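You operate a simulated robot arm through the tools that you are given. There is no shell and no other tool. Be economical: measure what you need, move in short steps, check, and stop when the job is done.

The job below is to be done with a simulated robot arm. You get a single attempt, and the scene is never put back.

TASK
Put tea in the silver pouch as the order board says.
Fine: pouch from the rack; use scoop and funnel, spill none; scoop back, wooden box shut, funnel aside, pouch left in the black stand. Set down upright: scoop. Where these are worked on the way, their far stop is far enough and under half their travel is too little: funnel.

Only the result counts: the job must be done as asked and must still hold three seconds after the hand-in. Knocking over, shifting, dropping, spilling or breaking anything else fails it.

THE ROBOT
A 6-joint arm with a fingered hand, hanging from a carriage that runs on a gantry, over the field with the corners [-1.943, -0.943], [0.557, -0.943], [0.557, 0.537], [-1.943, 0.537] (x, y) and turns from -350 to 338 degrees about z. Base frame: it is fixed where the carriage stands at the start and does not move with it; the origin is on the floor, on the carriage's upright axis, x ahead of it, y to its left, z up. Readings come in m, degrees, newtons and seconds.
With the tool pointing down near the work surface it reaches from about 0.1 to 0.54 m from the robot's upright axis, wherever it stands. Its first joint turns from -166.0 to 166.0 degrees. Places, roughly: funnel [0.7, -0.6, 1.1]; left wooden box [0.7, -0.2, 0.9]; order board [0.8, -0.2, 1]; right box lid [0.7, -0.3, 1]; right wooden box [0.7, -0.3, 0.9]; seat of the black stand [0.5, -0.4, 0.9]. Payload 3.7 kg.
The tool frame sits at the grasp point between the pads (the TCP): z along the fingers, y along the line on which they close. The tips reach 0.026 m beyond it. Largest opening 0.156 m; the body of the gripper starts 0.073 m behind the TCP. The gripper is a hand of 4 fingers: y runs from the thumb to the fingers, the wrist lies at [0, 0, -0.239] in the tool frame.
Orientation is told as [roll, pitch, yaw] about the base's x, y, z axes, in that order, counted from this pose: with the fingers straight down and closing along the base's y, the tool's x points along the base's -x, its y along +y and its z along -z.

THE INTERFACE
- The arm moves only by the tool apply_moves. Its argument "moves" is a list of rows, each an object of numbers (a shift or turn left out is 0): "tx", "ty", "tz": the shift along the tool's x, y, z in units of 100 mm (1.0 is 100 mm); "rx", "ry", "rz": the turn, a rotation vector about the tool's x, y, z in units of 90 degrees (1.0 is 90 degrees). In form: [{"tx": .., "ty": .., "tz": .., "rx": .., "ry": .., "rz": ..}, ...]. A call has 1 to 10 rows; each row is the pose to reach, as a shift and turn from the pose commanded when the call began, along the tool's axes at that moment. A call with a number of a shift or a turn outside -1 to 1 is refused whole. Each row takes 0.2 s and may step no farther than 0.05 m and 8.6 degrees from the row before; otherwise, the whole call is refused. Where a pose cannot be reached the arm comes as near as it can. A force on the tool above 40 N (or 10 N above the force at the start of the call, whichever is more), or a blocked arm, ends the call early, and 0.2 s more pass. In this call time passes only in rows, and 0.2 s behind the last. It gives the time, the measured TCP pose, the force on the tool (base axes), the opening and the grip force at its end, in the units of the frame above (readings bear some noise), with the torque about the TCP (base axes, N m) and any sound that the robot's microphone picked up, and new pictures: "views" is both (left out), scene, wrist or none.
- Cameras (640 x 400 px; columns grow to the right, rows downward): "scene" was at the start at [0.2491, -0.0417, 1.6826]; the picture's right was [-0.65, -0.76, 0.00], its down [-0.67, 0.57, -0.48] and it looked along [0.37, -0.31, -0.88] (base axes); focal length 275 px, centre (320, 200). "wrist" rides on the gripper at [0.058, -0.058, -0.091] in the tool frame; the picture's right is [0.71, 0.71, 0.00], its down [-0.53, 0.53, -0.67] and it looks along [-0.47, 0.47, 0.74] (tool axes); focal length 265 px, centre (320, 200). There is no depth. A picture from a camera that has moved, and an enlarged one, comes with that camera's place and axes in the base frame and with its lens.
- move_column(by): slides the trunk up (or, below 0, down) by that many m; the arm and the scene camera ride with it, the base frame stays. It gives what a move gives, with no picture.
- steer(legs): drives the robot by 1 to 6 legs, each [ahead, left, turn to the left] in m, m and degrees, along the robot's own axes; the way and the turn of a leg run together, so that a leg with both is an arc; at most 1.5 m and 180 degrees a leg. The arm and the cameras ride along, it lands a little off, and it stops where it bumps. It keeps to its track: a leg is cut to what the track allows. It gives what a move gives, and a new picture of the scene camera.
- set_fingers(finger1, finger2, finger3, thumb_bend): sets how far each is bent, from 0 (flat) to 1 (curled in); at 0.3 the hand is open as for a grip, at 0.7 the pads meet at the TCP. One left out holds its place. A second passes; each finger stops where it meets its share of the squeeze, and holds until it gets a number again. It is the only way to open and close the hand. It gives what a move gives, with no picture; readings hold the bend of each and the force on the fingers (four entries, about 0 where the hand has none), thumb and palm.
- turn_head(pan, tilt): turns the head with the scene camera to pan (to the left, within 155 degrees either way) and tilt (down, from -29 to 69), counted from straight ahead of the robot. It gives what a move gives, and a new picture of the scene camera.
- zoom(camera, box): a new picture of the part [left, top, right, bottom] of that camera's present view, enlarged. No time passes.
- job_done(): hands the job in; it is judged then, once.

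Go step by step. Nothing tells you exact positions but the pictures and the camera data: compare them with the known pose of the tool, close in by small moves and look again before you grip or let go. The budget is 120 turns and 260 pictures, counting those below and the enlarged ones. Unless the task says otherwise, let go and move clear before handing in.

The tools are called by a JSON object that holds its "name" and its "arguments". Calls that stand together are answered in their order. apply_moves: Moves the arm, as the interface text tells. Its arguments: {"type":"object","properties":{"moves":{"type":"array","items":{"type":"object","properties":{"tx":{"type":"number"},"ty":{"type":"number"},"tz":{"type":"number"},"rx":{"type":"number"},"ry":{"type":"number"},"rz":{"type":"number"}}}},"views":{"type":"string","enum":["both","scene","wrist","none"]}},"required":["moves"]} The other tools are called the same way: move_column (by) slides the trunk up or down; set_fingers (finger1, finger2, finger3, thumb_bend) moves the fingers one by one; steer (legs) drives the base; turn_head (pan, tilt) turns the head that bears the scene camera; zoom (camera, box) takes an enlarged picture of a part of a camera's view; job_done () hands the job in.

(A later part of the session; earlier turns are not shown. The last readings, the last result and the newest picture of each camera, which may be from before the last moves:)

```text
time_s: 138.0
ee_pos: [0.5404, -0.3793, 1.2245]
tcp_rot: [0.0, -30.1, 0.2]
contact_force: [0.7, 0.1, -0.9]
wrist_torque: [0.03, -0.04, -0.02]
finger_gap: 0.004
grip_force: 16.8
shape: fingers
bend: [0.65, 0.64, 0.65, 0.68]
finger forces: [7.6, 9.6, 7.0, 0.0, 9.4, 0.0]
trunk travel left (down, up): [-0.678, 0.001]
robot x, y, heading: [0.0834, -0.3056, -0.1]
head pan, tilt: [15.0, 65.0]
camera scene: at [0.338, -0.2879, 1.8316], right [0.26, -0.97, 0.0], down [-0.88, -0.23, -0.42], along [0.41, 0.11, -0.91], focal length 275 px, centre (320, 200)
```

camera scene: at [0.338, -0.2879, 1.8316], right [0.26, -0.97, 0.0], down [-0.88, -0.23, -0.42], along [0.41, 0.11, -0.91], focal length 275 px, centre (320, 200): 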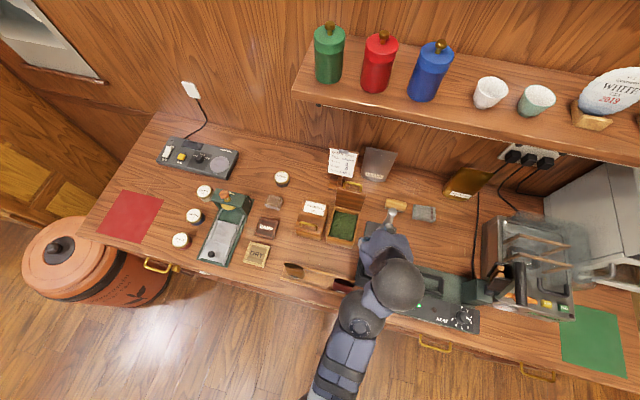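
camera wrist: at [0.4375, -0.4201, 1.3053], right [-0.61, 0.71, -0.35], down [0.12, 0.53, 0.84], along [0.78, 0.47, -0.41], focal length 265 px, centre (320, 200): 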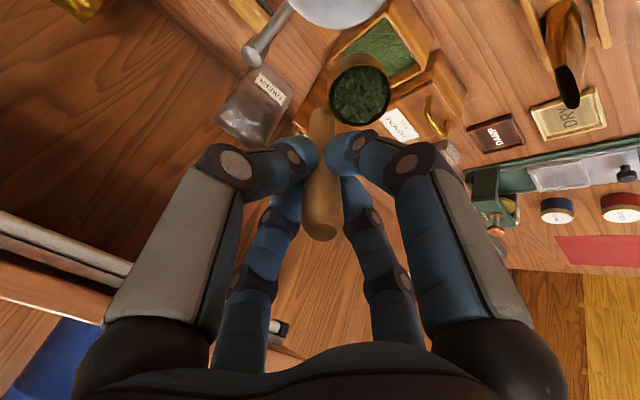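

{"name": "apply_moves", "arguments": {"moves": [{"ty": 0.35}, {"ty": 0.7, "tx": -0.05}], "views": "none"}}

{"name": "steer", "arguments": {"legs": [[0.01, -0.11, 0]]}}

{"name": "apply_moves", "arguments": {"moves": [{"ry": -0.0833, "tx": 0.06}], "views": "wrist"}}

```text
time_s: 138.6
ee_pos: [0.5444, -0.3089, 1.2277]
tcp_rot: [-0.1, -30.1, 0.3]
contact_force: [0.6, -0.1, -1.0]
wrist_torque: [0.01, 0.03, 0.02]
finger_gap: 0.0038
grip_force: 16.6
shape: fingers
bend: [0.65, 0.64, 0.65, 0.68]
finger forces: [7.5, 9.6, 7.0, 0.1, 9.5, 0.1]
trunk travel left (down, up): [-0.678, 0.001]
robot x, y, heading: [0.0814, -0.3043, -0.3]
head pan, tilt: [15.0, 65.0]
```

```text
time_s: 139.8
ee_pos: [0.5537, -0.4194, 1.2281]
tcp_rot: [0.0, -30.1, 0.2]
contact_force: [-1.0, -0.6, -0.6]
wrist_torque: [0.01, -0.01, 0.02]
finger_gap: 0.004
grip_force: 16.8
shape: fingers
bend: [0.65, 0.64, 0.65, 0.68]
finger forces: [7.4, 9.6, 7.1, 0.1, 9.5, 0.0]
trunk travel left (down, up): [-0.678, 0.001]
robot x, y, heading: [0.0937, -0.4113, -0.3]
head pan, tilt: [15.0, 65.0]
camera scene: at [0.3476, -0.3983, 1.8316], right [0.25, -0.97, 0.0], down [-0.88, -0.23, -0.42], along [0.41, 0.11, -0.91], focal length 275 px, centre (320, 200)
```

scene: 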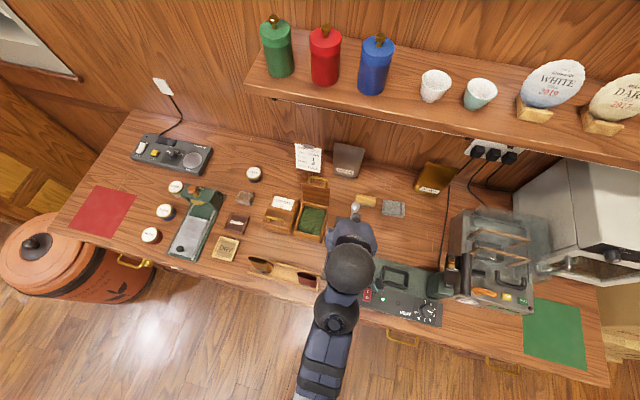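

```text
time_s: 140.2
ee_pos: [0.549, -0.4193, 1.2244]
tcp_rot: [-0.2, -37.7, 0.3]
contact_force: [-0.4, -0.2, -0.5]
wrist_torque: [-0.03, 0.05, -0.01]
finger_gap: 0.004
grip_force: 17.4
shape: fingers
bend: [0.65, 0.64, 0.65, 0.68]
finger forces: [7.6, 9.7, 7.1, 0.1, 9.4, 0.0]
trunk travel left (down, up): [-0.678, 0.001]
robot x, y, heading: [0.088, -0.414, -0.3]
head pan, tilt: [15.0, 65.0]
camera wrist: at [0.4483, -0.4787, 1.2614], right [-0.56, 0.7, -0.43], down [0.01, 0.53, 0.85], along [0.83, 0.47, -0.3], focal length 265 px, centre (320, 200)
```

wrist: 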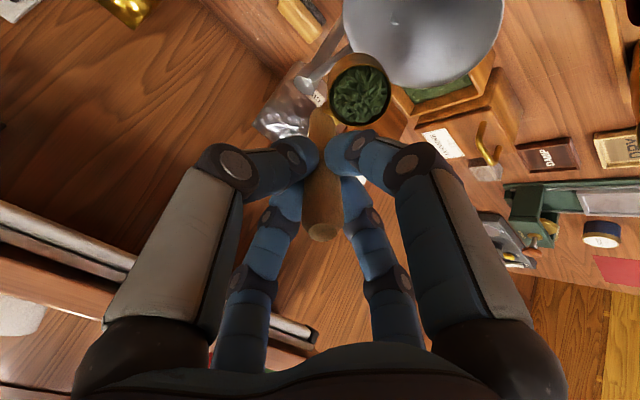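

Now it reaches. I continue to 60°, keeping the lip over the funnel centre.

{"name": "apply_moves", "arguments": {"moves": [{"ry": -0.081, "tx": 0.163, "tz": 0.031}, {"ry": -0.1644, "tx": 0.279, "tz": 0.017}, {"ry": -0.2478, "tx": 0.41, "tz": 0.016}], "views": "wrist"}}

```text
time_s: 141.0
ee_pos: [0.5167, -0.4187, 1.1993]
tcp_rot: [-0.1, -59.9, 0.3]
contact_force: [0.0, 0.6, -0.8]
wrist_torque: [-0.01, 0.08, 0.01]
finger_gap: 0.0039
grip_force: 16.3
shape: fingers
bend: [0.65, 0.64, 0.65, 0.68]
finger forces: [7.8, 9.3, 7.0, 0.1, 9.0, 0.1]
out of reach, approached as far as the arm can: row 1
trunk travel left (down, up): [-0.678, 0.001]
robot x, y, heading: [0.0882, -0.4101, -0.1]
head pan, tilt: [15.0, 65.0]
camera wrist: at [0.4098, -0.4785, 1.1938], right [-0.36, 0.71, -0.61], down [-0.32, 0.53, 0.79], along [0.88, 0.48, 0.04], focal length 265 px, centre (320, 200)
```

wrist: 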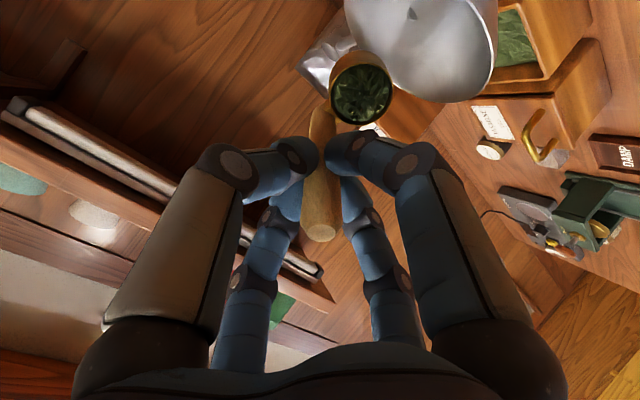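

{"name": "apply_moves", "arguments": {"moves": [{"ry": -0.0833, "tx": 0.118, "tz": -0.039, "ty": 0.03}, {"ry": -0.1667, "tx": 0.23, "tz": -0.08, "ty": 0.05}, {"ry": -0.25, "tx": 0.337, "tz": -0.112, "ty": 0.05}, {"ry": -0.3333, "tx": 0.449, "tz": -0.13, "ty": 0.05}], "views": "wrist"}}

```text
time_s: 142.0
ee_pos: [0.482, -0.4162, 1.1651]
tcp_rot: [-32.3, -89.7, 32.5]
contact_force: [0.2, -0.4, -0.5]
wrist_torque: [-0.03, 0.09, 0.03]
finger_gap: 0.0038
grip_force: 16.1
shape: fingers
bend: [0.65, 0.64, 0.65, 0.68]
finger forces: [8.1, 9.4, 7.0, 0.1, 8.9, 0.1]
trunk travel left (down, up): [-0.678, 0.001]
robot x, y, heading: [0.0914, -0.4132, -0.2]
head pan, tilt: [15.0, 65.0]
camera wrist: at [0.3924, -0.4743, 1.1074], right [0.0, 0.71, -0.71], down [-0.67, 0.53, 0.53], along [0.74, 0.48, 0.47], focal length 265 px, centre (320, 200)
```

wrist: 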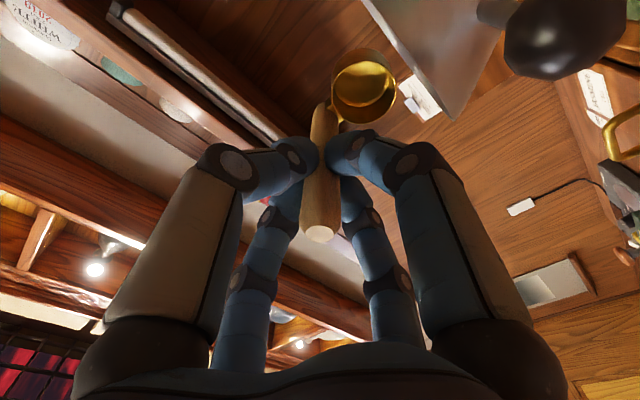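

The tea has poured out; the cup is empty. I reverse the tilt along the same path.

{"name": "apply_moves", "arguments": {"moves": [{"ry": 0.0833, "tx": -0.09, "tz": 0.071}, {"ry": 0.1667, "tx": -0.17, "tz": 0.153}, {"ry": 0.25, "tx": -0.25, "tz": 0.244}, {"ry": 0.3333, "tx": -0.335, "tz": 0.337}], "views": "none"}}

{"name": "apply_moves", "arguments": {"moves": [{"ry": 0.0833, "tx": -0.148, "tz": 0.045}, {"ry": 0.1667, "tx": -0.262, "tz": 0.094}, {"ry": 0.25, "tx": -0.367, "tz": 0.135}, {"ry": 0.3333, "tx": -0.43, "tz": 0.17}], "views": "wrist"}}

```text
time_s: 143.0
ee_pos: [0.5166, -0.4134, 1.2002]
tcp_rot: [-0.1, -59.8, 0.1]
contact_force: [0.2, 0.1, -0.7]
wrist_torque: [0.0, 0.01, -0.01]
finger_gap: 0.0038
grip_force: 16.6
shape: fingers
bend: [0.65, 0.64, 0.65, 0.68]
finger forces: [7.8, 9.6, 7.1, 0.0, 8.8, 0.1]
trunk travel left (down, up): [-0.678, 0.001]
robot x, y, heading: [0.0891, -0.4136, -0.4]
head pan, tilt: [15.0, 65.0]
```

```text
time_s: 144.0
ee_pos: [0.5527, -0.4153, 1.2282]
tcp_rot: [-0.1, -29.8, 0.2]
contact_force: [-0.2, -0.4, -0.5]
wrist_torque: [-0.02, -0.02, -0.01]
finger_gap: 0.0037
grip_force: 16.4
shape: fingers
bend: [0.65, 0.64, 0.65, 0.68]
finger forces: [7.7, 9.6, 7.3, 0.0, 8.7, 0.0]
trunk travel left (down, up): [-0.678, 0.001]
robot x, y, heading: [0.0875, -0.4207, -0.2]
head pan, tilt: [15.0, 65.0]
camera wrist: at [0.4587, -0.4737, 1.2784], right [-0.62, 0.7, -0.35], down [0.12, 0.53, 0.84], along [0.78, 0.47, -0.41], focal length 265 px, centre (320, 200)
```

wrist: 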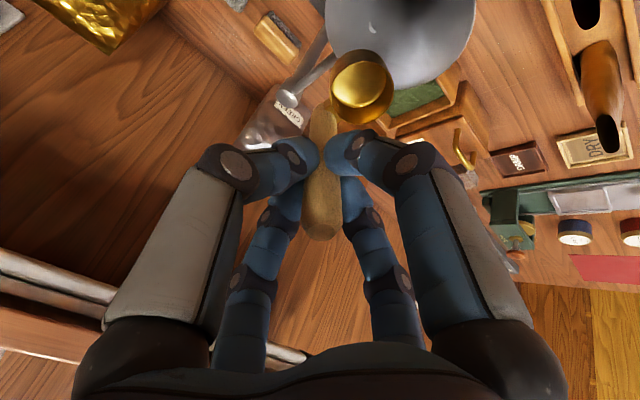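

{"name": "apply_moves", "arguments": {"moves": [{"ry": 0.083, "tx": -0.04, "tz": 0.06}, {"ry": 0.166, "tx": -0.08, "tz": 0.12}, {"ry": 0.249, "tx": -0.12, "tz": 0.18}, {"ry": 0.332, "tx": -0.157, "tz": 0.229}], "views": "none"}}

{"name": "apply_moves", "arguments": {"moves": [{"rz": 0.09}, {"rz": 0.18}, {"rz": 0.27}, {"rz": 0.36}, {"rz": 0.45}, {"rz": 0.54}, {"rz": 0.63}, {"rz": 0.72}, {"rz": 0.81}, {"rz": 0.9}], "views": "wrist"}}

```text
time_s: 145.0
ee_pos: [0.5826, -0.4142, 1.2099]
tcp_rot: [-0.2, 0.1, 0.2]
contact_force: [-1.2, 0.4, -0.2]
wrist_torque: [0.0, -0.02, -0.02]
finger_gap: 0.0035
grip_force: 16.7
shape: fingers
bend: [0.65, 0.64, 0.65, 0.68]
finger forces: [7.4, 9.7, 7.6, 0.1, 8.7, 0.0]
out of reach, approached as far as the arm can: row 4
trunk travel left (down, up): [-0.678, 0.001]
robot x, y, heading: [0.0906, -0.4124, -0.4]
head pan, tilt: [15.0, 65.0]
```

```text
time_s: 147.2
ee_pos: [0.584, -0.4148, 1.2116]
tcp_rot: [-0.1, -0.1, -81.1]
contact_force: [-0.8, 0.1, -1.1]
wrist_torque: [-0.02, 0.0, 0.04]
finger_gap: 0.0035
grip_force: 17.1
shape: fingers
bend: [0.65, 0.64, 0.65, 0.68]
finger forces: [7.5, 9.7, 7.6, 0.1, 8.7, 0.1]
trunk travel left (down, up): [-0.678, 0.001]
robot x, y, heading: [0.0895, -0.412, -0.4]
head pan, tilt: [15.0, 65.0]
camera wrist: at [0.5187, -0.3673, 1.3012], right [0.59, 0.81, 0.0], down [0.6, -0.44, 0.67], along [0.54, -0.39, -0.74], focal length 265 px, centre (320, 200)
```

wrist: 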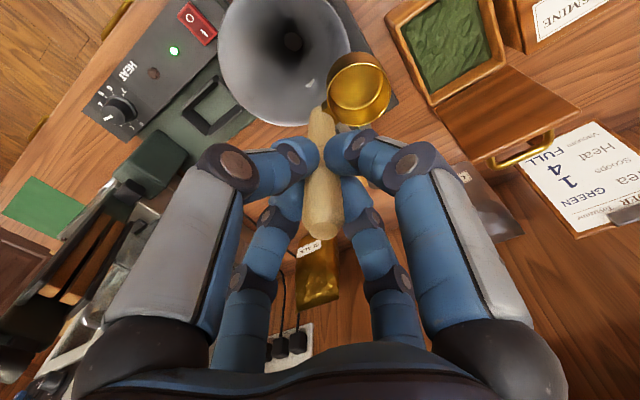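

Funnel is empty too, so tea went through. I finish the yaw and take the scoop back to its place.

{"name": "apply_moves", "arguments": {"moves": [{"rz": 0.05}, {"rz": 0.103}], "views": "none"}}

{"name": "steer", "arguments": {"legs": [[0.094, -0.142, 0]]}}

{"name": "move_column", "arguments": {"by": -0.1}}

{"name": "apply_moves", "arguments": {"moves": [{"tz": 0.25}, {"tz": 0.5}, {"tz": 0.75}], "views": "wrist"}}

```text
time_s: 147.8
ee_pos: [0.585, -0.4155, 1.2103]
tcp_rot: [0.0, -0.2, -90.1]
contact_force: [-0.1, -0.2, -0.6]
wrist_torque: [-0.02, -0.02, 0.01]
finger_gap: 0.0037
grip_force: 16.5
shape: fingers
bend: [0.65, 0.64, 0.65, 0.68]
finger forces: [7.4, 9.6, 7.6, 0.0, 8.7, 0.1]
trunk travel left (down, up): [-0.678, 0.001]
robot x, y, heading: [0.0864, -0.4105, -0.4]
head pan, tilt: [15.0, 65.0]
```

```text
time_s: 149.2
ee_pos: [0.6776, -0.5564, 1.2101]
tcp_rot: [0.1, -0.1, -90.1]
contact_force: [0.2, -0.1, -0.7]
wrist_torque: [0.0, 0.01, -0.01]
finger_gap: 0.0036
grip_force: 16.9
shape: fingers
bend: [0.65, 0.64, 0.65, 0.68]
finger forces: [7.5, 9.7, 7.6, 0.0, 8.6, 0.1]
trunk travel left (down, up): [-0.678, 0.001]
robot x, y, heading: [0.1802, -0.5541, -0.2]
head pan, tilt: [15.0, 65.0]
camera scene: at [0.4406, -0.54, 1.8316], right [0.26, -0.97, 0.0], down [-0.88, -0.23, -0.42], along [0.41, 0.11, -0.91], focal length 275 px, centre (320, 200)
```

scene: 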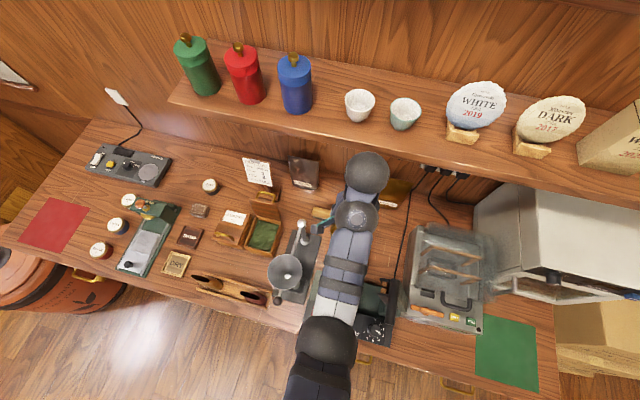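

```text
time_s: 150.6
ee_pos: [0.6772, -0.5556, 1.11]
tcp_rot: [0.0, -0.2, -90.0]
contact_force: [0.7, 0.1, -0.8]
wrist_torque: [0.01, -0.01, 0.04]
finger_gap: 0.0034
grip_force: 17.1
shape: fingers
bend: [0.65, 0.64, 0.65, 0.68]
finger forces: [7.3, 9.7, 7.6, 0.0, 8.6, 0.2]
trunk travel left (down, up): [-0.578, 0.101]
robot x, y, heading: [0.1786, -0.5575, -0.3]
head pan, tilt: [15.0, 65.0]
```

```text
time_s: 151.3
ee_pos: [0.6765, -0.5556, 1.037]
tcp_rot: [0.0, 0.0, -90.0]
contact_force: [0.8, -0.7, -1.6]
wrist_torque: [-0.01, 0.04, -0.02]
finger_gap: 0.0037
grip_force: 16.5
shape: fingers
bend: [0.65, 0.64, 0.65, 0.68]
finger forces: [7.4, 9.6, 7.6, 0.0, 8.8, 0.1]
trunk travel left (down, up): [-0.578, 0.101]
robot x, y, heading: [0.1771, -0.5516, 0.0]
head pan, tilt: [15.0, 65.0]
camera wrist: at [0.6199, -0.4987, 1.1267], right [0.71, 0.71, 0.0], down [0.53, -0.53, 0.67], along [0.47, -0.47, -0.74], focal length 265 px, centre (320, 200)
```

wrist: 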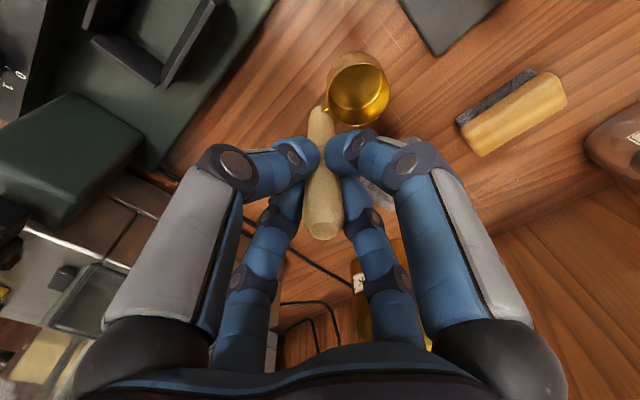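

I lower the scoop back onto its spot, slowly at the end.

{"name": "apply_moves", "arguments": {"moves": [{"tz": 0.2, "tx": -0.02, "ty": 0.015}, {"tz": 0.4, "tx": -0.02, "ty": 0.015}, {"tz": 0.5, "tx": -0.02, "ty": 0.015}], "views": "none"}}

{"name": "apply_moves", "arguments": {"moves": [{"tz": 0.02}, {"tz": 0.04}], "views": "wrist"}}

```text
time_s: 152.2
ee_pos: [0.6786, -0.5582, 0.9854]
tcp_rot: [0.0, 0.0, -90.0]
contact_force: [-0.2, 0.0, -1.7]
wrist_torque: [-0.01, 0.02, 0.0]
finger_gap: 0.0036
grip_force: 16.6
shape: fingers
bend: [0.65, 0.64, 0.65, 0.68]
finger forces: [7.4, 9.6, 7.6, 0.1, 8.7, 0.0]
trunk travel left (down, up): [-0.578, 0.101]
robot x, y, heading: [0.1799, -0.5554, -0.4]
head pan, tilt: [15.0, 65.0]
```

```text
time_s: 152.8
ee_pos: [0.6779, -0.5578, 0.9823]
tcp_rot: [0.0, -0.1, -90.0]
contact_force: [-0.8, 0.0, -2.2]
wrist_torque: [-0.02, -0.01, 0.02]
finger_gap: 0.0036
grip_force: 16.7
shape: fingers
bend: [0.65, 0.64, 0.65, 0.68]
finger forces: [7.4, 9.6, 7.6, 0.0, 8.7, 0.0]
trunk travel left (down, up): [-0.578, 0.101]
robot x, y, heading: [0.181, -0.5548, -0.2]
head pan, tilt: [15.0, 65.0]
camera wrist: at [0.6215, -0.5008, 1.0722], right [0.71, 0.71, 0.0], down [0.53, -0.53, 0.67], along [0.47, -0.47, -0.74], focal length 265 px, centre (320, 200)
```

wrist: 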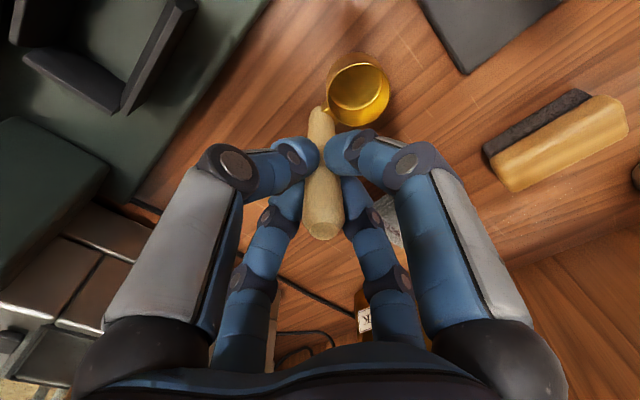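

{"name": "apply_moves", "arguments": {"moves": [{"tz": 0.01}, {"tz": 0.02}, {"tz": 0.03}], "views": "none"}}

```text
time_s: 153.6
ee_pos: [0.6801, -0.5591, 0.9798]
tcp_rot: [0.2, -0.1, -90.1]
contact_force: [-2.8, -3.8, 16.4]
wrist_torque: [-0.09, 0.07, -0.02]
finger_gap: 0.0028
grip_force: 21.2
shape: fingers
bend: [0.65, 0.64, 0.65, 0.68]
finger forces: [8.3, 10.3, 9.9, 0.0, 13.0, 0.1]
trunk travel left (down, up): [-0.578, 0.101]
robot x, y, heading: [0.1832, -0.5611, -0.4]
head pan, tilt: [15.0, 65.0]
```

Contact with the counter. I relieve 1.5 mm and open the fingers gently.

{"name": "apply_moves", "arguments": {"moves": [{"tz": -0.015}], "views": "none"}}

{"name": "set_fingers", "arguments": {"finger1": 0.6, "finger2": 0.6, "finger3": 0.6, "thumb_bend": 0.6}}

{"name": "zoom", "arguments": {"camera": "wrist", "box": [160, 20, 480, 240]}}

```text
time_s: 153.9
ee_pos: [0.6798, -0.5571, 0.9804]
tcp_rot: [0.0, -0.1, -90.0]
contact_force: [-3.1, -2.5, 12.9]
wrist_torque: [-0.03, 0.03, 0.02]
finger_gap: 0.0029
grip_force: 19.9
shape: fingers
bend: [0.65, 0.64, 0.65, 0.68]
finger forces: [8.5, 10.5, 9.7, 0.0, 12.0, 0.0]
trunk travel left (down, up): [-0.578, 0.101]
robot x, y, heading: [0.1834, -0.5527, -0.2]
head pan, tilt: [15.0, 65.0]
```

```text
time_s: 154.9
ee_pos: [0.6775, -0.5586, 0.9796]
tcp_rot: [0.0, 0.0, -90.0]
contact_force: [-0.3, 1.2, -0.1]
wrist_torque: [0.0, -0.02, -0.02]
finger_gap: 0.0226
grip_force: 0.1
shape: fingers
bend: [0.6, 0.6, 0.6, 0.6]
finger forces: [0.0, 0.1, 0.1, 0.0, 0.0, 0.0]
trunk travel left (down, up): [-0.578, 0.101]
robot x, y, heading: [0.183, -0.5527, -0.3]
head pan, tilt: [15.0, 65.0]
```

```text
1.82 times, centred on (320, 130) of wrist
camera zoom: at [0.6216, -0.5007, 1.0706], right [0.71, 0.71, 0.0], down [0.53, -0.53, 0.67], along [0.47, -0.47, -0.74], focal length 483 px, centre (320, 327)
```

zoom: 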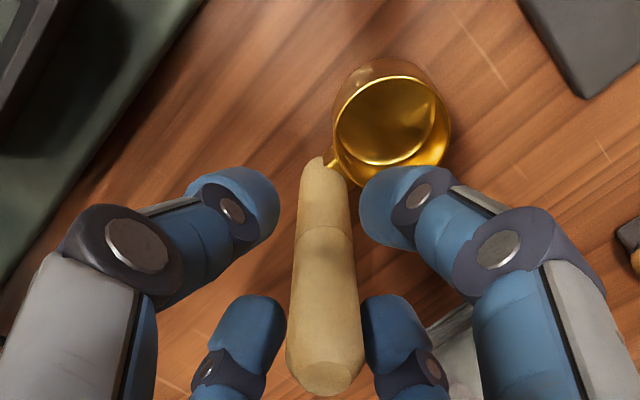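

The scoop stands upright on its own. I open wider, rise straight up, and go to the open lid.

{"name": "set_fingers", "arguments": {"finger1": 0.5, "finger2": 0.5, "finger3": 0.5, "thumb_bend": 0.5}}

{"name": "apply_moves", "arguments": {"moves": [{"tz": -0.2}, {"tz": -0.4}, {"tz": -0.65}, {"tz": -0.9}], "views": "wrist"}}

{"name": "move_column", "arguments": {"by": 0.1}}

{"name": "steer", "arguments": {"legs": [[0, 0.262, 0]]}}

```text
time_s: 155.9
ee_pos: [0.6788, -0.5576, 0.9802]
tcp_rot: [0.0, -0.1, -90.0]
contact_force: [0.0, -0.4, -0.6]
wrist_torque: [0.0, -0.01, -0.03]
finger_gap: 0.0504
grip_force: 0.0
shape: fingers
bend: [0.5, 0.5, 0.5, 0.5]
finger forces: [0.0, 0.0, 0.0, 0.1, 0.0, 0.0]
trunk travel left (down, up): [-0.578, 0.101]
robot x, y, heading: [0.1819, -0.557, -0.4]
head pan, tilt: [15.0, 65.0]
```

```text
time_s: 156.9
ee_pos: [0.6769, -0.5567, 1.0702]
tcp_rot: [0.1, -0.1, -90.1]
contact_force: [-0.3, -0.5, -0.1]
wrist_torque: [-0.01, 0.02, 0.0]
finger_gap: 0.0508
grip_force: 0.1
shape: fingers
bend: [0.5, 0.5, 0.5, 0.5]
finger forces: [0.0, 0.1, 0.0, 0.1, 0.0, 0.1]
trunk travel left (down, up): [-0.578, 0.101]
robot x, y, heading: [0.185, -0.5526, 0.1]
head pan, tilt: [15.0, 65.0]
camera wrist: at [0.6207, -0.5006, 1.1609], right [0.71, 0.71, 0.0], down [0.53, -0.53, 0.67], along [0.47, -0.47, -0.74], focal length 265 px, centre (320, 200)
```

wrist: 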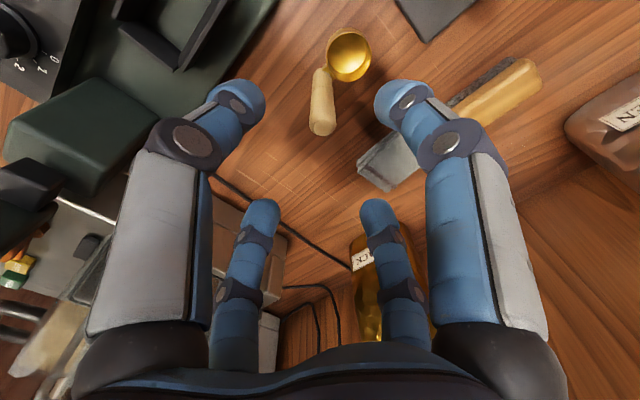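

```text
time_s: 158.3
ee_pos: [0.6778, -0.5588, 1.1694]
tcp_rot: [0.0, -0.1, -89.9]
contact_force: [0.8, -0.6, 0.2]
wrist_torque: [-0.03, -0.02, 0.01]
finger_gap: 0.0505
grip_force: 0.1
shape: fingers
bend: [0.5, 0.5, 0.5, 0.5]
finger forces: [0.0, 0.1, 0.0, 0.0, 0.0, 0.1]
trunk travel left (down, up): [-0.678, 0.001]
robot x, y, heading: [0.1819, -0.5587, 0.1]
head pan, tilt: [15.0, 65.0]
```

```text
time_s: 160.2
ee_pos: [0.6799, -0.2969, 1.1702]
tcp_rot: [0.0, -0.1, -90.1]
contact_force: [0.0, -0.1, 0.3]
wrist_torque: [0.03, -0.01, 0.0]
finger_gap: 0.0507
grip_force: 0.0
shape: fingers
bend: [0.5, 0.5, 0.5, 0.5]
finger forces: [0.0, 0.0, 0.0, 0.0, 0.0, 0.0]
trunk travel left (down, up): [-0.678, 0.001]
robot x, y, heading: [0.1807, -0.2977, -0.3]
head pan, tilt: [15.0, 65.0]
camera scene: at [0.4416, -0.2787, 1.8316], right [0.25, -0.97, 0.0], down [-0.88, -0.23, -0.42], along [0.41, 0.11, -0.91], focal length 275 px, centre (320, 200)
```

scene: 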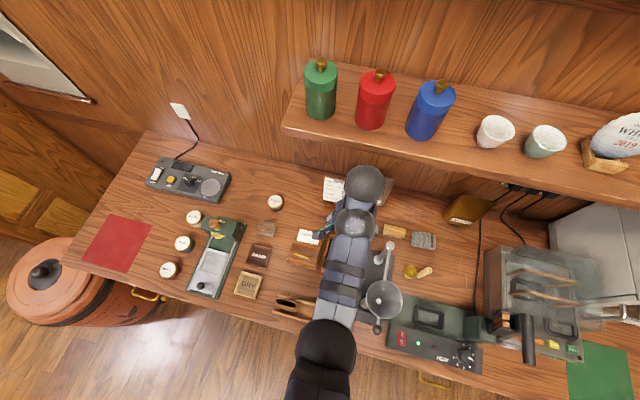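

{"name": "set_fingers", "arguments": {"thumb_bend": 0.66, "finger2": 0.45}}

{"name": "apply_moves", "arguments": {"moves": [{"rx": -0.07, "tz": 0.1}, {"rx": -0.14, "tz": 0.25}], "views": "wrist"}}

{"name": "zoom", "arguments": {"camera": "wrist", "box": [200, 0, 440, 150]}}

```text
time_s: 161.2
ee_pos: [0.6791, -0.2965, 1.1708]
tcp_rot: [0.0, 0.0, -90.1]
contact_force: [0.6, -0.5, -0.1]
wrist_torque: [0.01, -0.01, -0.03]
finger_gap: 0.0341
grip_force: 0.0
shape: fingers
bend: [0.5, 0.45, 0.5, 0.66]
finger forces: [0.0, 0.1, 0.0, 0.0, 0.0, 0.1]
trunk travel left (down, up): [-0.678, 0.001]
robot x, y, heading: [0.1837, -0.2961, -0.3]
head pan, tilt: [15.0, 65.0]
```

```text
time_s: 161.8
ee_pos: [0.6791, -0.2963, 1.1455]
tcp_rot: [12.7, 0.0, -90.1]
contact_force: [0.3, -0.9, 1.0]
wrist_torque: [0.03, 0.05, -0.01]
finger_gap: 0.0341
grip_force: 0.1
shape: fingers
bend: [0.5, 0.45, 0.5, 0.66]
finger forces: [0.0, 0.0, 0.1, 0.0, 0.0, 0.0]
trunk travel left (down, up): [-0.678, 0.001]
robot x, y, heading: [0.1823, -0.2938, -0.3]
head pan, tilt: [15.0, 65.0]
camera wrist: at [0.6034, -0.2396, 1.2209], right [0.69, 0.71, 0.15], down [0.37, -0.53, 0.77], along [0.62, -0.47, -0.62], focal length 265 px, centre (320, 200)
```

wrist: 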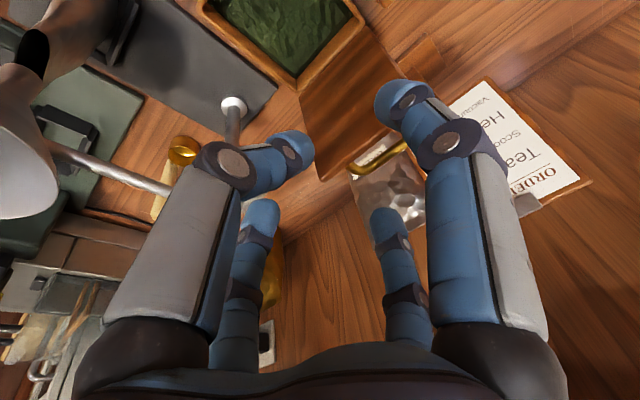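

```text
2.67 times, centred on (320, 75) of wrist
camera zoom: at [0.6034, -0.2396, 1.2209], right [0.69, 0.71, 0.15], down [0.37, -0.53, 0.77], along [0.62, -0.47, -0.62], focal length 708 px, centre (320, 533)
```

zoom: 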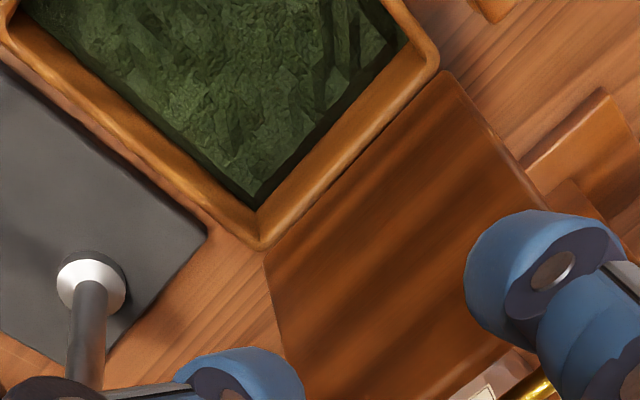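

The lid leans only ~5° past vertical (top edge at x≈0.726, z≈1.08). I'll put finger2 behind its top edge with the thumb in front, and draw it forward.

{"name": "set_fingers", "arguments": {"thumb_bend": 0.58, "finger2": 0.5}}

{"name": "apply_moves", "arguments": {"moves": [{"ty": 0.09, "tz": 0.2}, {"ty": 0.171, "tz": 0.423}, {"ty": 0.145, "tz": 0.54}, {"ty": 0.119, "tz": 0.657}], "views": "wrist"}}

{"name": "zoom", "arguments": {"camera": "wrist", "box": [200, 40, 520, 240]}}

```text
time_s: 162.8
ee_pos: [0.6791, -0.2964, 1.1445]
tcp_rot: [12.6, -0.1, -90.1]
contact_force: [-0.3, -0.5, 0.4]
wrist_torque: [-0.01, 0.0, 0.03]
finger_gap: 0.0413
grip_force: 0.0
shape: fingers
bend: [0.5, 0.5, 0.5, 0.57]
finger forces: [0.0, 0.1, 0.0, 0.0, 0.0, 0.0]
trunk travel left (down, up): [-0.678, 0.001]
robot x, y, heading: [0.1809, -0.2921, 0.0]
head pan, tilt: [15.0, 65.0]
```

```text
time_s: 163.8
ee_pos: [0.7054, -0.297, 1.0842]
tcp_rot: [12.6, -0.1, -90.1]
contact_force: [-0.8, 0.3, 0.0]
wrist_torque: [0.01, 0.02, 0.0]
finger_gap: 0.0412
grip_force: 0.1
shape: fingers
bend: [0.5, 0.5, 0.5, 0.57]
finger forces: [0.0, 0.0, 0.0, 0.1, 0.0, 0.0]
trunk travel left (down, up): [-0.678, 0.001]
robot x, y, heading: [0.1846, -0.2908, -0.2]
head pan, tilt: [15.0, 65.0]
camera wrist: at [0.6293, -0.2395, 1.1598], right [0.69, 0.71, 0.15], down [0.37, -0.53, 0.77], along [0.62, -0.47, -0.62], focal length 265 px, centre (320, 200)
```

wrist: 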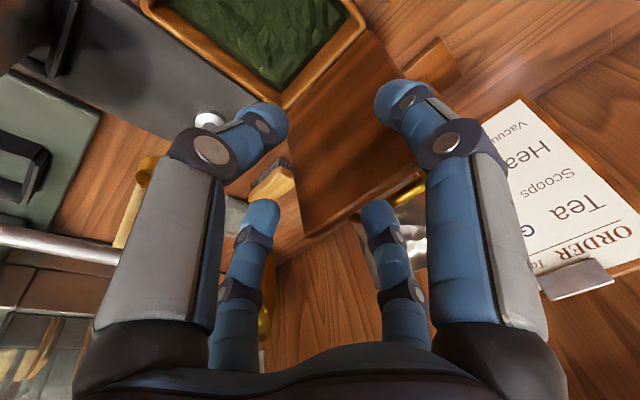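

```text
2.00 times, centred on (360, 140) of wrist
camera zoom: at [0.6293, -0.2395, 1.1598], right [0.69, 0.71, 0.15], down [0.37, -0.53, 0.77], along [0.62, -0.47, -0.62], focal length 531 px, centre (240, 320)
```

zoom: 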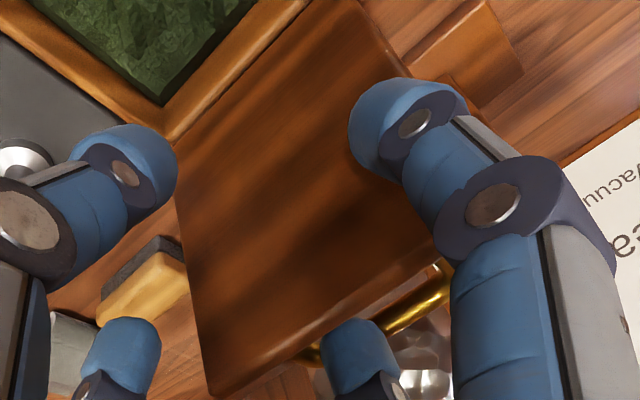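

Finger2 is behind the lid (and bar). I draw forward slowly.

{"name": "apply_moves", "arguments": {"moves": [{"ty": -0.15, "tz": -0.035}, {"ty": -0.3, "tz": -0.07}, {"ty": -0.42, "tz": -0.095}], "views": "wrist"}}

```text
time_s: 164.6
ee_pos: [0.6608, -0.2972, 1.084]
tcp_rot: [12.6, -0.1, -90.1]
contact_force: [0.7, -0.1, 0.2]
wrist_torque: [0.01, 0.04, 0.01]
finger_gap: 0.0414
grip_force: 0.0
shape: fingers
bend: [0.5, 0.5, 0.5, 0.57]
finger forces: [0.0, 0.0, 0.0, 0.0, 0.1, 0.0]
trunk travel left (down, up): [-0.678, 0.001]
robot x, y, heading: [0.1881, -0.2937, -0.4]
head pan, tilt: [15.0, 65.0]
camera wrist: at [0.5867, -0.2391, 1.1601], right [0.69, 0.71, 0.15], down [0.37, -0.53, 0.77], along [0.62, -0.47, -0.62], focal length 265 px, centre (320, 200)
```

wrist: 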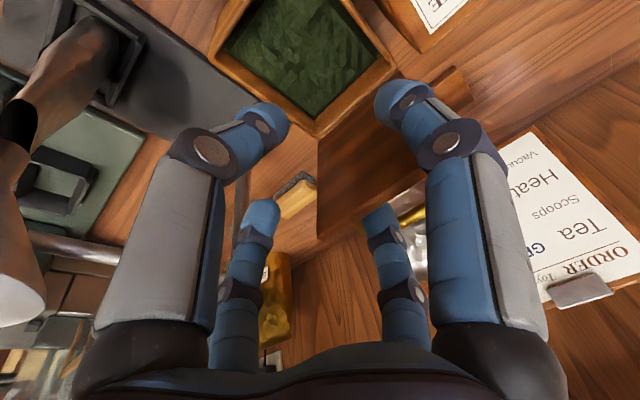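

{"name": "apply_moves", "arguments": {"moves": [{"ty": -0.17, "tz": 0.02}, {"ty": -0.34, "tz": 0.08}, {"ty": -0.5, "tz": 0.16}], "views": "wrist"}}

```text
time_s: 165.4
ee_pos: [0.6169, -0.2958, 1.0578]
tcp_rot: [12.6, 0.0, -90.0]
contact_force: [-0.5, 0.3, 0.0]
wrist_torque: [0.01, -0.02, -0.01]
finger_gap: 0.0413
grip_force: 0.1
shape: fingers
bend: [0.5, 0.5, 0.5, 0.57]
finger forces: [0.1, 0.7, 0.0, 0.1, 0.1, 0.0]
trunk travel left (down, up): [-0.678, 0.001]
robot x, y, heading: [0.1804, -0.2956, -0.3]
head pan, tilt: [15.0, 65.0]
camera wrist: at [0.5413, -0.2394, 1.133], right [0.69, 0.71, 0.15], down [0.37, -0.53, 0.77], along [0.62, -0.47, -0.62], focal length 265 px, centre (320, 200)
```

wrist: 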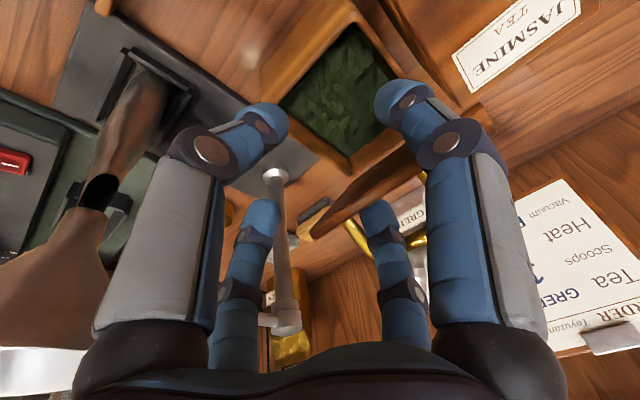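

The lid follows without load (friction hinge). I flatten finger1 so it won't be caught under the lid, then push it further down.

{"name": "set_fingers", "arguments": {"finger1": 0.0, "finger3": 0.3, "thumb_bend": 0.3}}

{"name": "apply_moves", "arguments": {"moves": [{"ty": -0.19, "tz": 0.16}, {"ty": -0.38, "tz": 0.32}], "views": "wrist"}}

```text
time_s: 166.4
ee_pos: [0.6166, -0.2969, 1.0572]
tcp_rot: [12.6, 0.0, -90.2]
contact_force: [-1.0, 0.1, 0.6]
wrist_torque: [0.0, -0.01, 0.01]
finger_gap: 0.1296
grip_force: 0.4
shape: fingers
bend: [0.01, 0.5, 0.3, 0.3]
finger forces: [0.0, 0.7, 0.1, 0.0, 0.1, 0.0]
trunk travel left (down, up): [-0.678, 0.001]
robot x, y, heading: [0.1826, -0.2959, -0.1]
head pan, tilt: [15.0, 65.0]
```

```text
time_s: 166.8
ee_pos: [0.6069, -0.2958, 1.0454]
tcp_rot: [13.4, -0.2, -90.0]
contact_force: [-11.2, -0.2, 21.5]
wrist_torque: [0.02, -1.46, -0.01]
finger_gap: 0.1299
grip_force: 29.7
shape: fingers
bend: [0.01, 0.5, 0.3, 0.3]
finger forces: [0.0, 59.0, 0.1, 0.1, 0.1, 0.1]
trunk travel left (down, up): [-0.678, 0.001]
robot x, y, heading: [0.1864, -0.294, -0.1]
head pan, tilt: [15.0, 65.0]
stopped in row 2: the force on the tool passed its limit at 54 N (the readings are from after the stop); the commanded pose is now the measured one
camera wrist: at [0.5307, -0.2393, 1.1198], right [0.69, 0.71, 0.16], down [0.36, -0.53, 0.77], along [0.63, -0.47, -0.61], focal length 265 px, centre (320, 200)
```

wrist: 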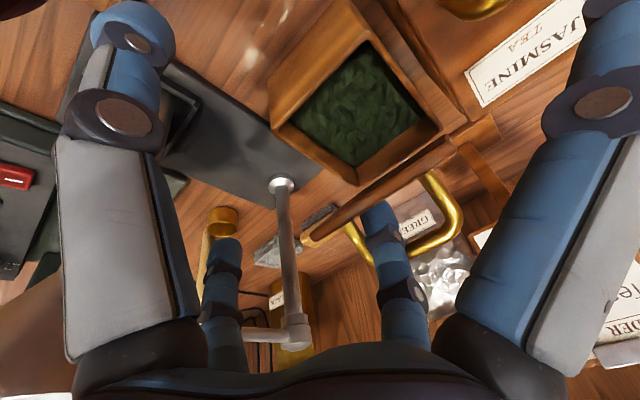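

Finger2 is jammed between bar and lid. I back off, extract it upward, and look.

{"name": "apply_moves", "arguments": {"moves": [{"ty": 0.1, "tz": -0.1}, {"ty": 0.2, "tz": -0.3}, {"ty": 0.25, "tz": -0.55}], "views": "wrist"}}

```text
time_s: 167.6
ee_pos: [0.618, -0.2956, 1.1016]
tcp_rot: [13.1, 0.0, -90.1]
contact_force: [0.2, -0.1, 0.2]
wrist_torque: [0.03, -0.01, 0.0]
finger_gap: 0.1297
grip_force: 0.1
shape: fingers
bend: [0.01, 0.5, 0.3, 0.3]
finger forces: [0.0, 0.0, 0.0, 0.0, 0.1, 0.0]
trunk travel left (down, up): [-0.678, 0.001]
robot x, y, heading: [0.1841, -0.2918, -0.6]
head pan, tilt: [15.0, 65.0]
camera wrist: at [0.5416, -0.2387, 1.1772], right [0.69, 0.71, 0.16], down [0.36, -0.53, 0.77], along [0.63, -0.47, -0.62], focal length 265 px, centre (320, 200)
```

wrist: 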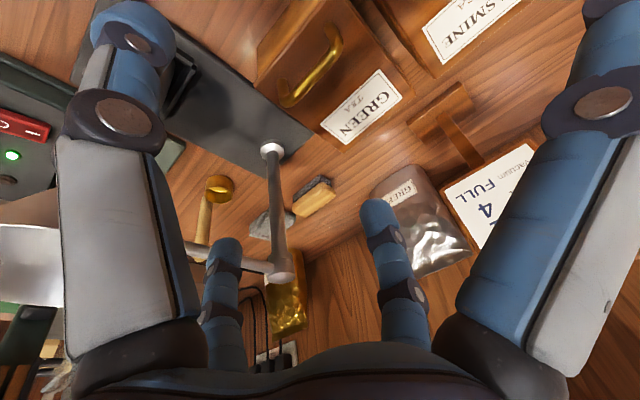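

The lid has dropped shut by itself. I check it closely.

{"name": "zoom", "arguments": {"camera": "wrist", "box": [220, 0, 460, 150]}}

{"name": "set_fingers", "arguments": {"finger1": 0.68, "finger2": 0.68, "finger3": 0.68, "thumb_bend": 0.68}}

{"name": "apply_moves", "arguments": {"moves": [{"rx": 0.07, "tz": -0.2}, {"rx": 0.145, "tz": -0.45}], "views": "wrist"}}

```text
2.67 times, centred on (340, 75) of wrist
camera zoom: at [0.5416, -0.2387, 1.1772], right [0.69, 0.71, 0.16], down [0.36, -0.53, 0.77], along [0.63, -0.47, -0.62], focal length 708 px, centre (267, 533)
```

zoom: 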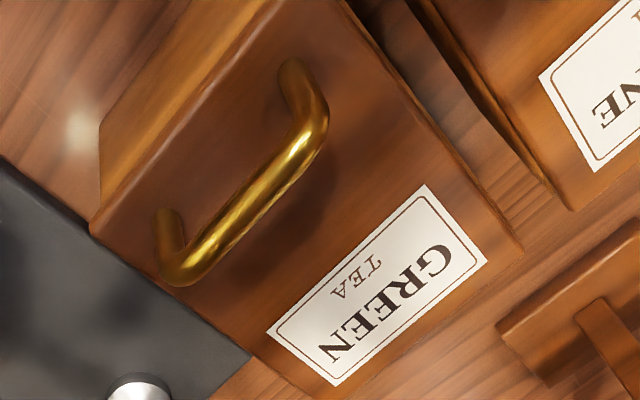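

```text
time_s: 168.6
ee_pos: [0.6177, -0.2949, 1.1024]
tcp_rot: [13.2, 0.0, -90.1]
contact_force: [-1.0, -0.6, -0.3]
wrist_torque: [0.02, 0.0, 0.0]
finger_gap: 0.0019
grip_force: 0.1
shape: fingers
bend: [0.68, 0.68, 0.68, 0.68]
finger forces: [0.0, 0.1, 0.0, 0.1, 0.0, 0.0]
trunk travel left (down, up): [-0.678, 0.001]
robot x, y, heading: [0.1815, -0.2948, -0.4]
head pan, tilt: [15.0, 65.0]
```

```text
time_s: 169.2
ee_pos: [0.6067, -0.2968, 1.1453]
tcp_rot: [-0.1, -0.1, -90.2]
contact_force: [-0.1, 0.6, -0.1]
wrist_torque: [-0.01, -0.02, 0.0]
finger_gap: 0.0019
grip_force: 0.1
shape: fingers
bend: [0.68, 0.68, 0.68, 0.68]
finger forces: [0.1, 0.0, 0.1, 0.1, 0.1, 0.1]
trunk travel left (down, up): [-0.678, 0.001]
robot x, y, heading: [0.1826, -0.2945, -0.1]
head pan, tilt: [15.0, 65.0]
camera wrist: at [0.5506, -0.2396, 1.2358], right [0.71, 0.71, 0.0], down [0.53, -0.53, 0.67], along [0.47, -0.47, -0.74], focal length 265 px, centre (320, 200)
```

wrist: 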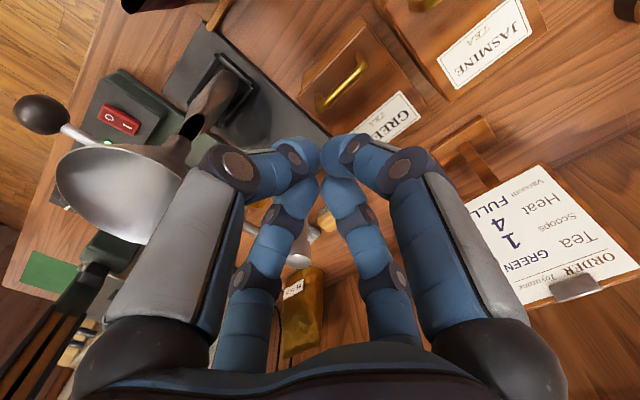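

The box is shut. Finally I put the funnel aside: closed fingertips into the mouth again and carry it back along its arc by driving.

{"name": "steer", "arguments": {"legs": [[-0.059, -0.12, 0]]}}

{"name": "apply_moves", "arguments": {"moves": [{"tz": 0.0}], "views": "wrist"}}

```text
time_s: 170.5
ee_pos: [0.5481, -0.4169, 1.145]
tcp_rot: [0.1, -0.2, -89.9]
contact_force: [-0.6, 0.7, -0.4]
wrist_torque: [-0.01, 0.0, 0.02]
finger_gap: 0.0017
grip_force: 0.1
shape: fingers
bend: [0.68, 0.68, 0.68, 0.68]
finger forces: [0.1, 0.0, 0.0, 0.1, 0.1, 0.0]
trunk travel left (down, up): [-0.678, 0.001]
robot x, y, heading: [0.122, -0.4161, -0.3]
head pan, tilt: [15.0, 65.0]
camera scene: at [0.3815, -0.3982, 1.8316], right [0.26, -0.97, 0.0], down [-0.88, -0.23, -0.42], along [0.41, 0.11, -0.91], focal length 275 px, centre (320, 200)
```

scene: 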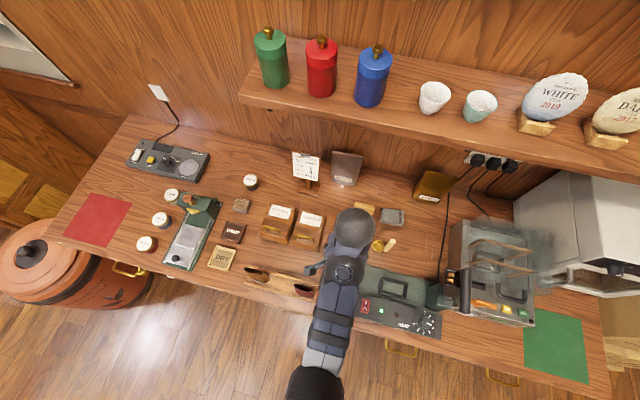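

```text
time_s: 170.9
ee_pos: [0.548, -0.4152, 1.1459]
tcp_rot: [0.2, -0.3, -90.0]
contact_force: [-0.1, -0.3, -0.3]
wrist_torque: [0.0, -0.04, -0.04]
finger_gap: 0.0015
grip_force: 0.0
shape: fingers
bend: [0.68, 0.68, 0.68, 0.68]
finger forces: [0.0, 0.1, 0.0, 0.1, 0.1, 0.0]
trunk travel left (down, up): [-0.678, 0.001]
robot x, y, heading: [0.1261, -0.4136, -0.3]
head pan, tilt: [15.0, 65.0]
camera wrist: at [0.491, -0.3591, 1.2357], right [0.71, 0.71, 0.0], down [0.52, -0.53, 0.67], along [0.47, -0.47, -0.74], focal length 265 px, centre (320, 200)
```

wrist: 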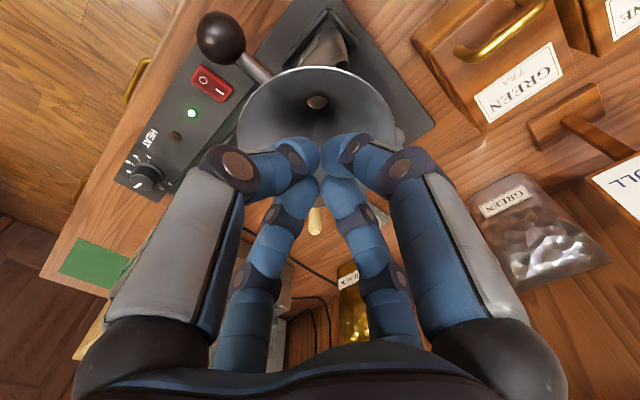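

{"name": "apply_moves", "arguments": {"moves": [{"tz": 0.2}, {"tz": 0.4}], "views": "none"}}

{"name": "steer", "arguments": {"legs": [[0.013, -0.066, 0], [0.022, -0.033, 0]]}}

{"name": "zoom", "arguments": {"camera": "wrist", "box": [0, 0, 640, 400]}}

```text
time_s: 171.5
ee_pos: [0.5478, -0.4168, 1.1049]
tcp_rot: [0.1, -0.1, -89.9]
contact_force: [-0.8, 0.6, 0.8]
wrist_torque: [0.0, 0.03, 0.0]
finger_gap: 0.0019
grip_force: 0.1
shape: fingers
bend: [0.68, 0.68, 0.68, 0.68]
finger forces: [0.0, 0.1, 0.0, 0.0, 0.1, 0.0]
trunk travel left (down, up): [-0.678, 0.001]
robot x, y, heading: [0.1284, -0.4126, -0.1]
head pan, tilt: [15.0, 65.0]
```

```text
time_s: 173.0
ee_pos: [0.5819, -0.5164, 1.1039]
tcp_rot: [0.1, -0.1, -90.0]
contact_force: [-1.0, 0.2, -0.5]
wrist_torque: [-0.03, 0.05, 0.01]
finger_gap: 0.0014
grip_force: 0.2
shape: fingers
bend: [0.68, 0.68, 0.68, 0.68]
finger forces: [0.0, 0.0, 0.1, 0.0, 0.0, 0.0]
trunk travel left (down, up): [-0.678, 0.001]
robot x, y, heading: [0.1556, -0.5118, 0.2]
head pan, tilt: [15.0, 65.0]
camera scene: at [0.4157, -0.4973, 1.8316], right [0.26, -0.97, 0.0], down [-0.88, -0.23, -0.42], along [0.41, 0.11, -0.91], focal length 275 px, centre (320, 200)
```

scene: 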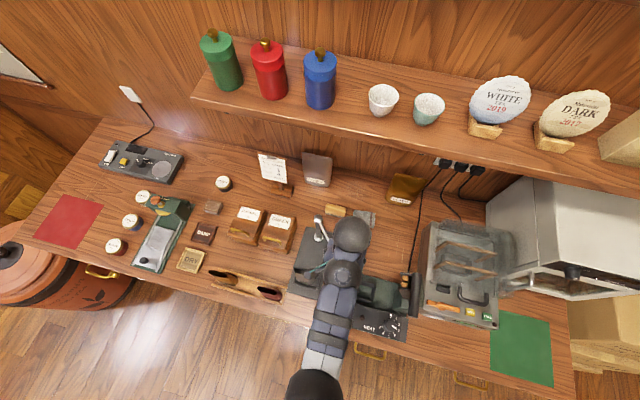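

```text
1.00 times, centred on (320, 200) of wrist (not enlarged: the box is as wide or as high as the picture)
camera zoom: at [0.5247, -0.458, 1.1951], right [0.71, 0.71, 0.0], down [0.53, -0.53, 0.67], along [0.47, -0.47, -0.74], focal length 265 px, centre (320, 200)
```

zoom: 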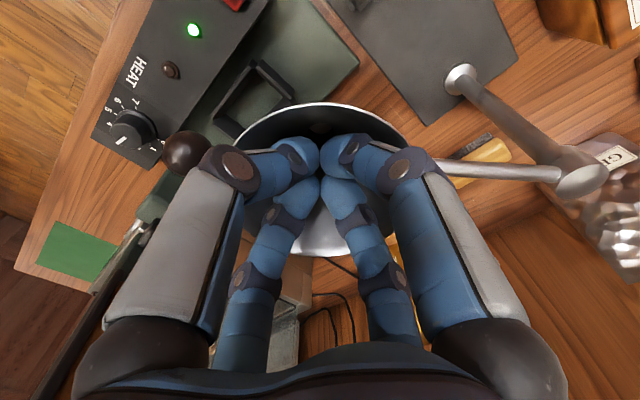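

The funnel follows well. I continue the arc toward its rest position.

{"name": "steer", "arguments": {"legs": [[0.041, -0.034, 0], [0.037, -0.015, 0]]}}

{"name": "zoom", "arguments": {"camera": "wrist", "box": [0, 0, 640, 400]}}

```text
time_s: 174.4
ee_pos: [0.6597, -0.5646, 1.1052]
tcp_rot: [0.1, 0.1, -90.0]
contact_force: [-5.3, 4.5, 5.5]
wrist_torque: [-0.05, -0.15, 0.04]
finger_gap: 0.0029
grip_force: 6.0
shape: fingers
bend: [0.67, 0.71, 0.69, 0.68]
finger forces: [0.0, 6.9, 4.4, 0.0, 0.1, 0.0]
trunk travel left (down, up): [-0.678, 0.001]
robot x, y, heading: [0.2353, -0.5611, 0.1]
head pan, tilt: [15.0, 65.0]
camera scene: at [0.4932, -0.546, 1.8315], right [0.26, -0.97, 0.0], down [-0.88, -0.23, -0.42], along [0.41, 0.11, -0.91], focal length 275 px, centre (320, 200)
```

scene: 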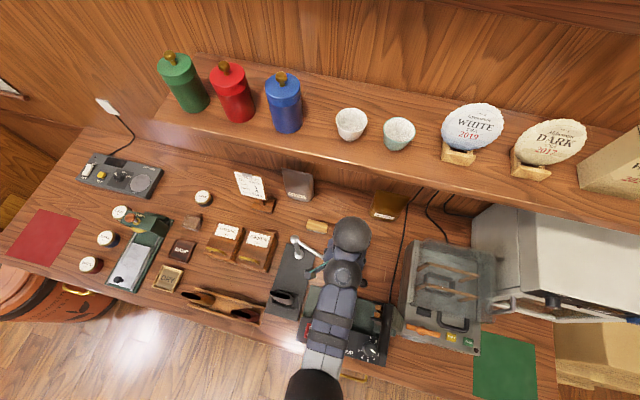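

```text
1.00 times, centred on (320, 200) of wrist (not enlarged: the box is as wide or as high as the picture)
camera zoom: at [0.602, -0.5063, 1.1951], right [0.71, 0.71, 0.0], down [0.53, -0.53, 0.67], along [0.47, -0.47, -0.74], focal length 265 px, centre (320, 200)
```

zoom: 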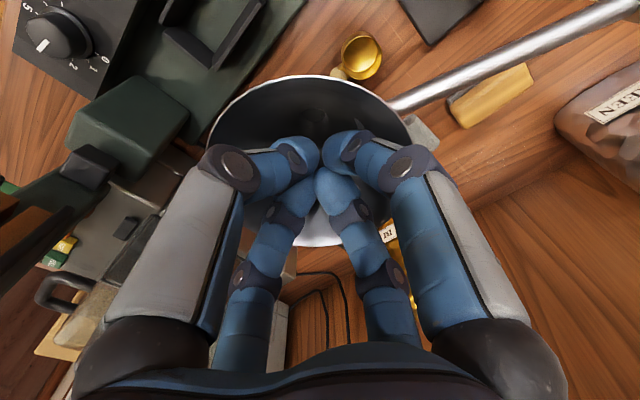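

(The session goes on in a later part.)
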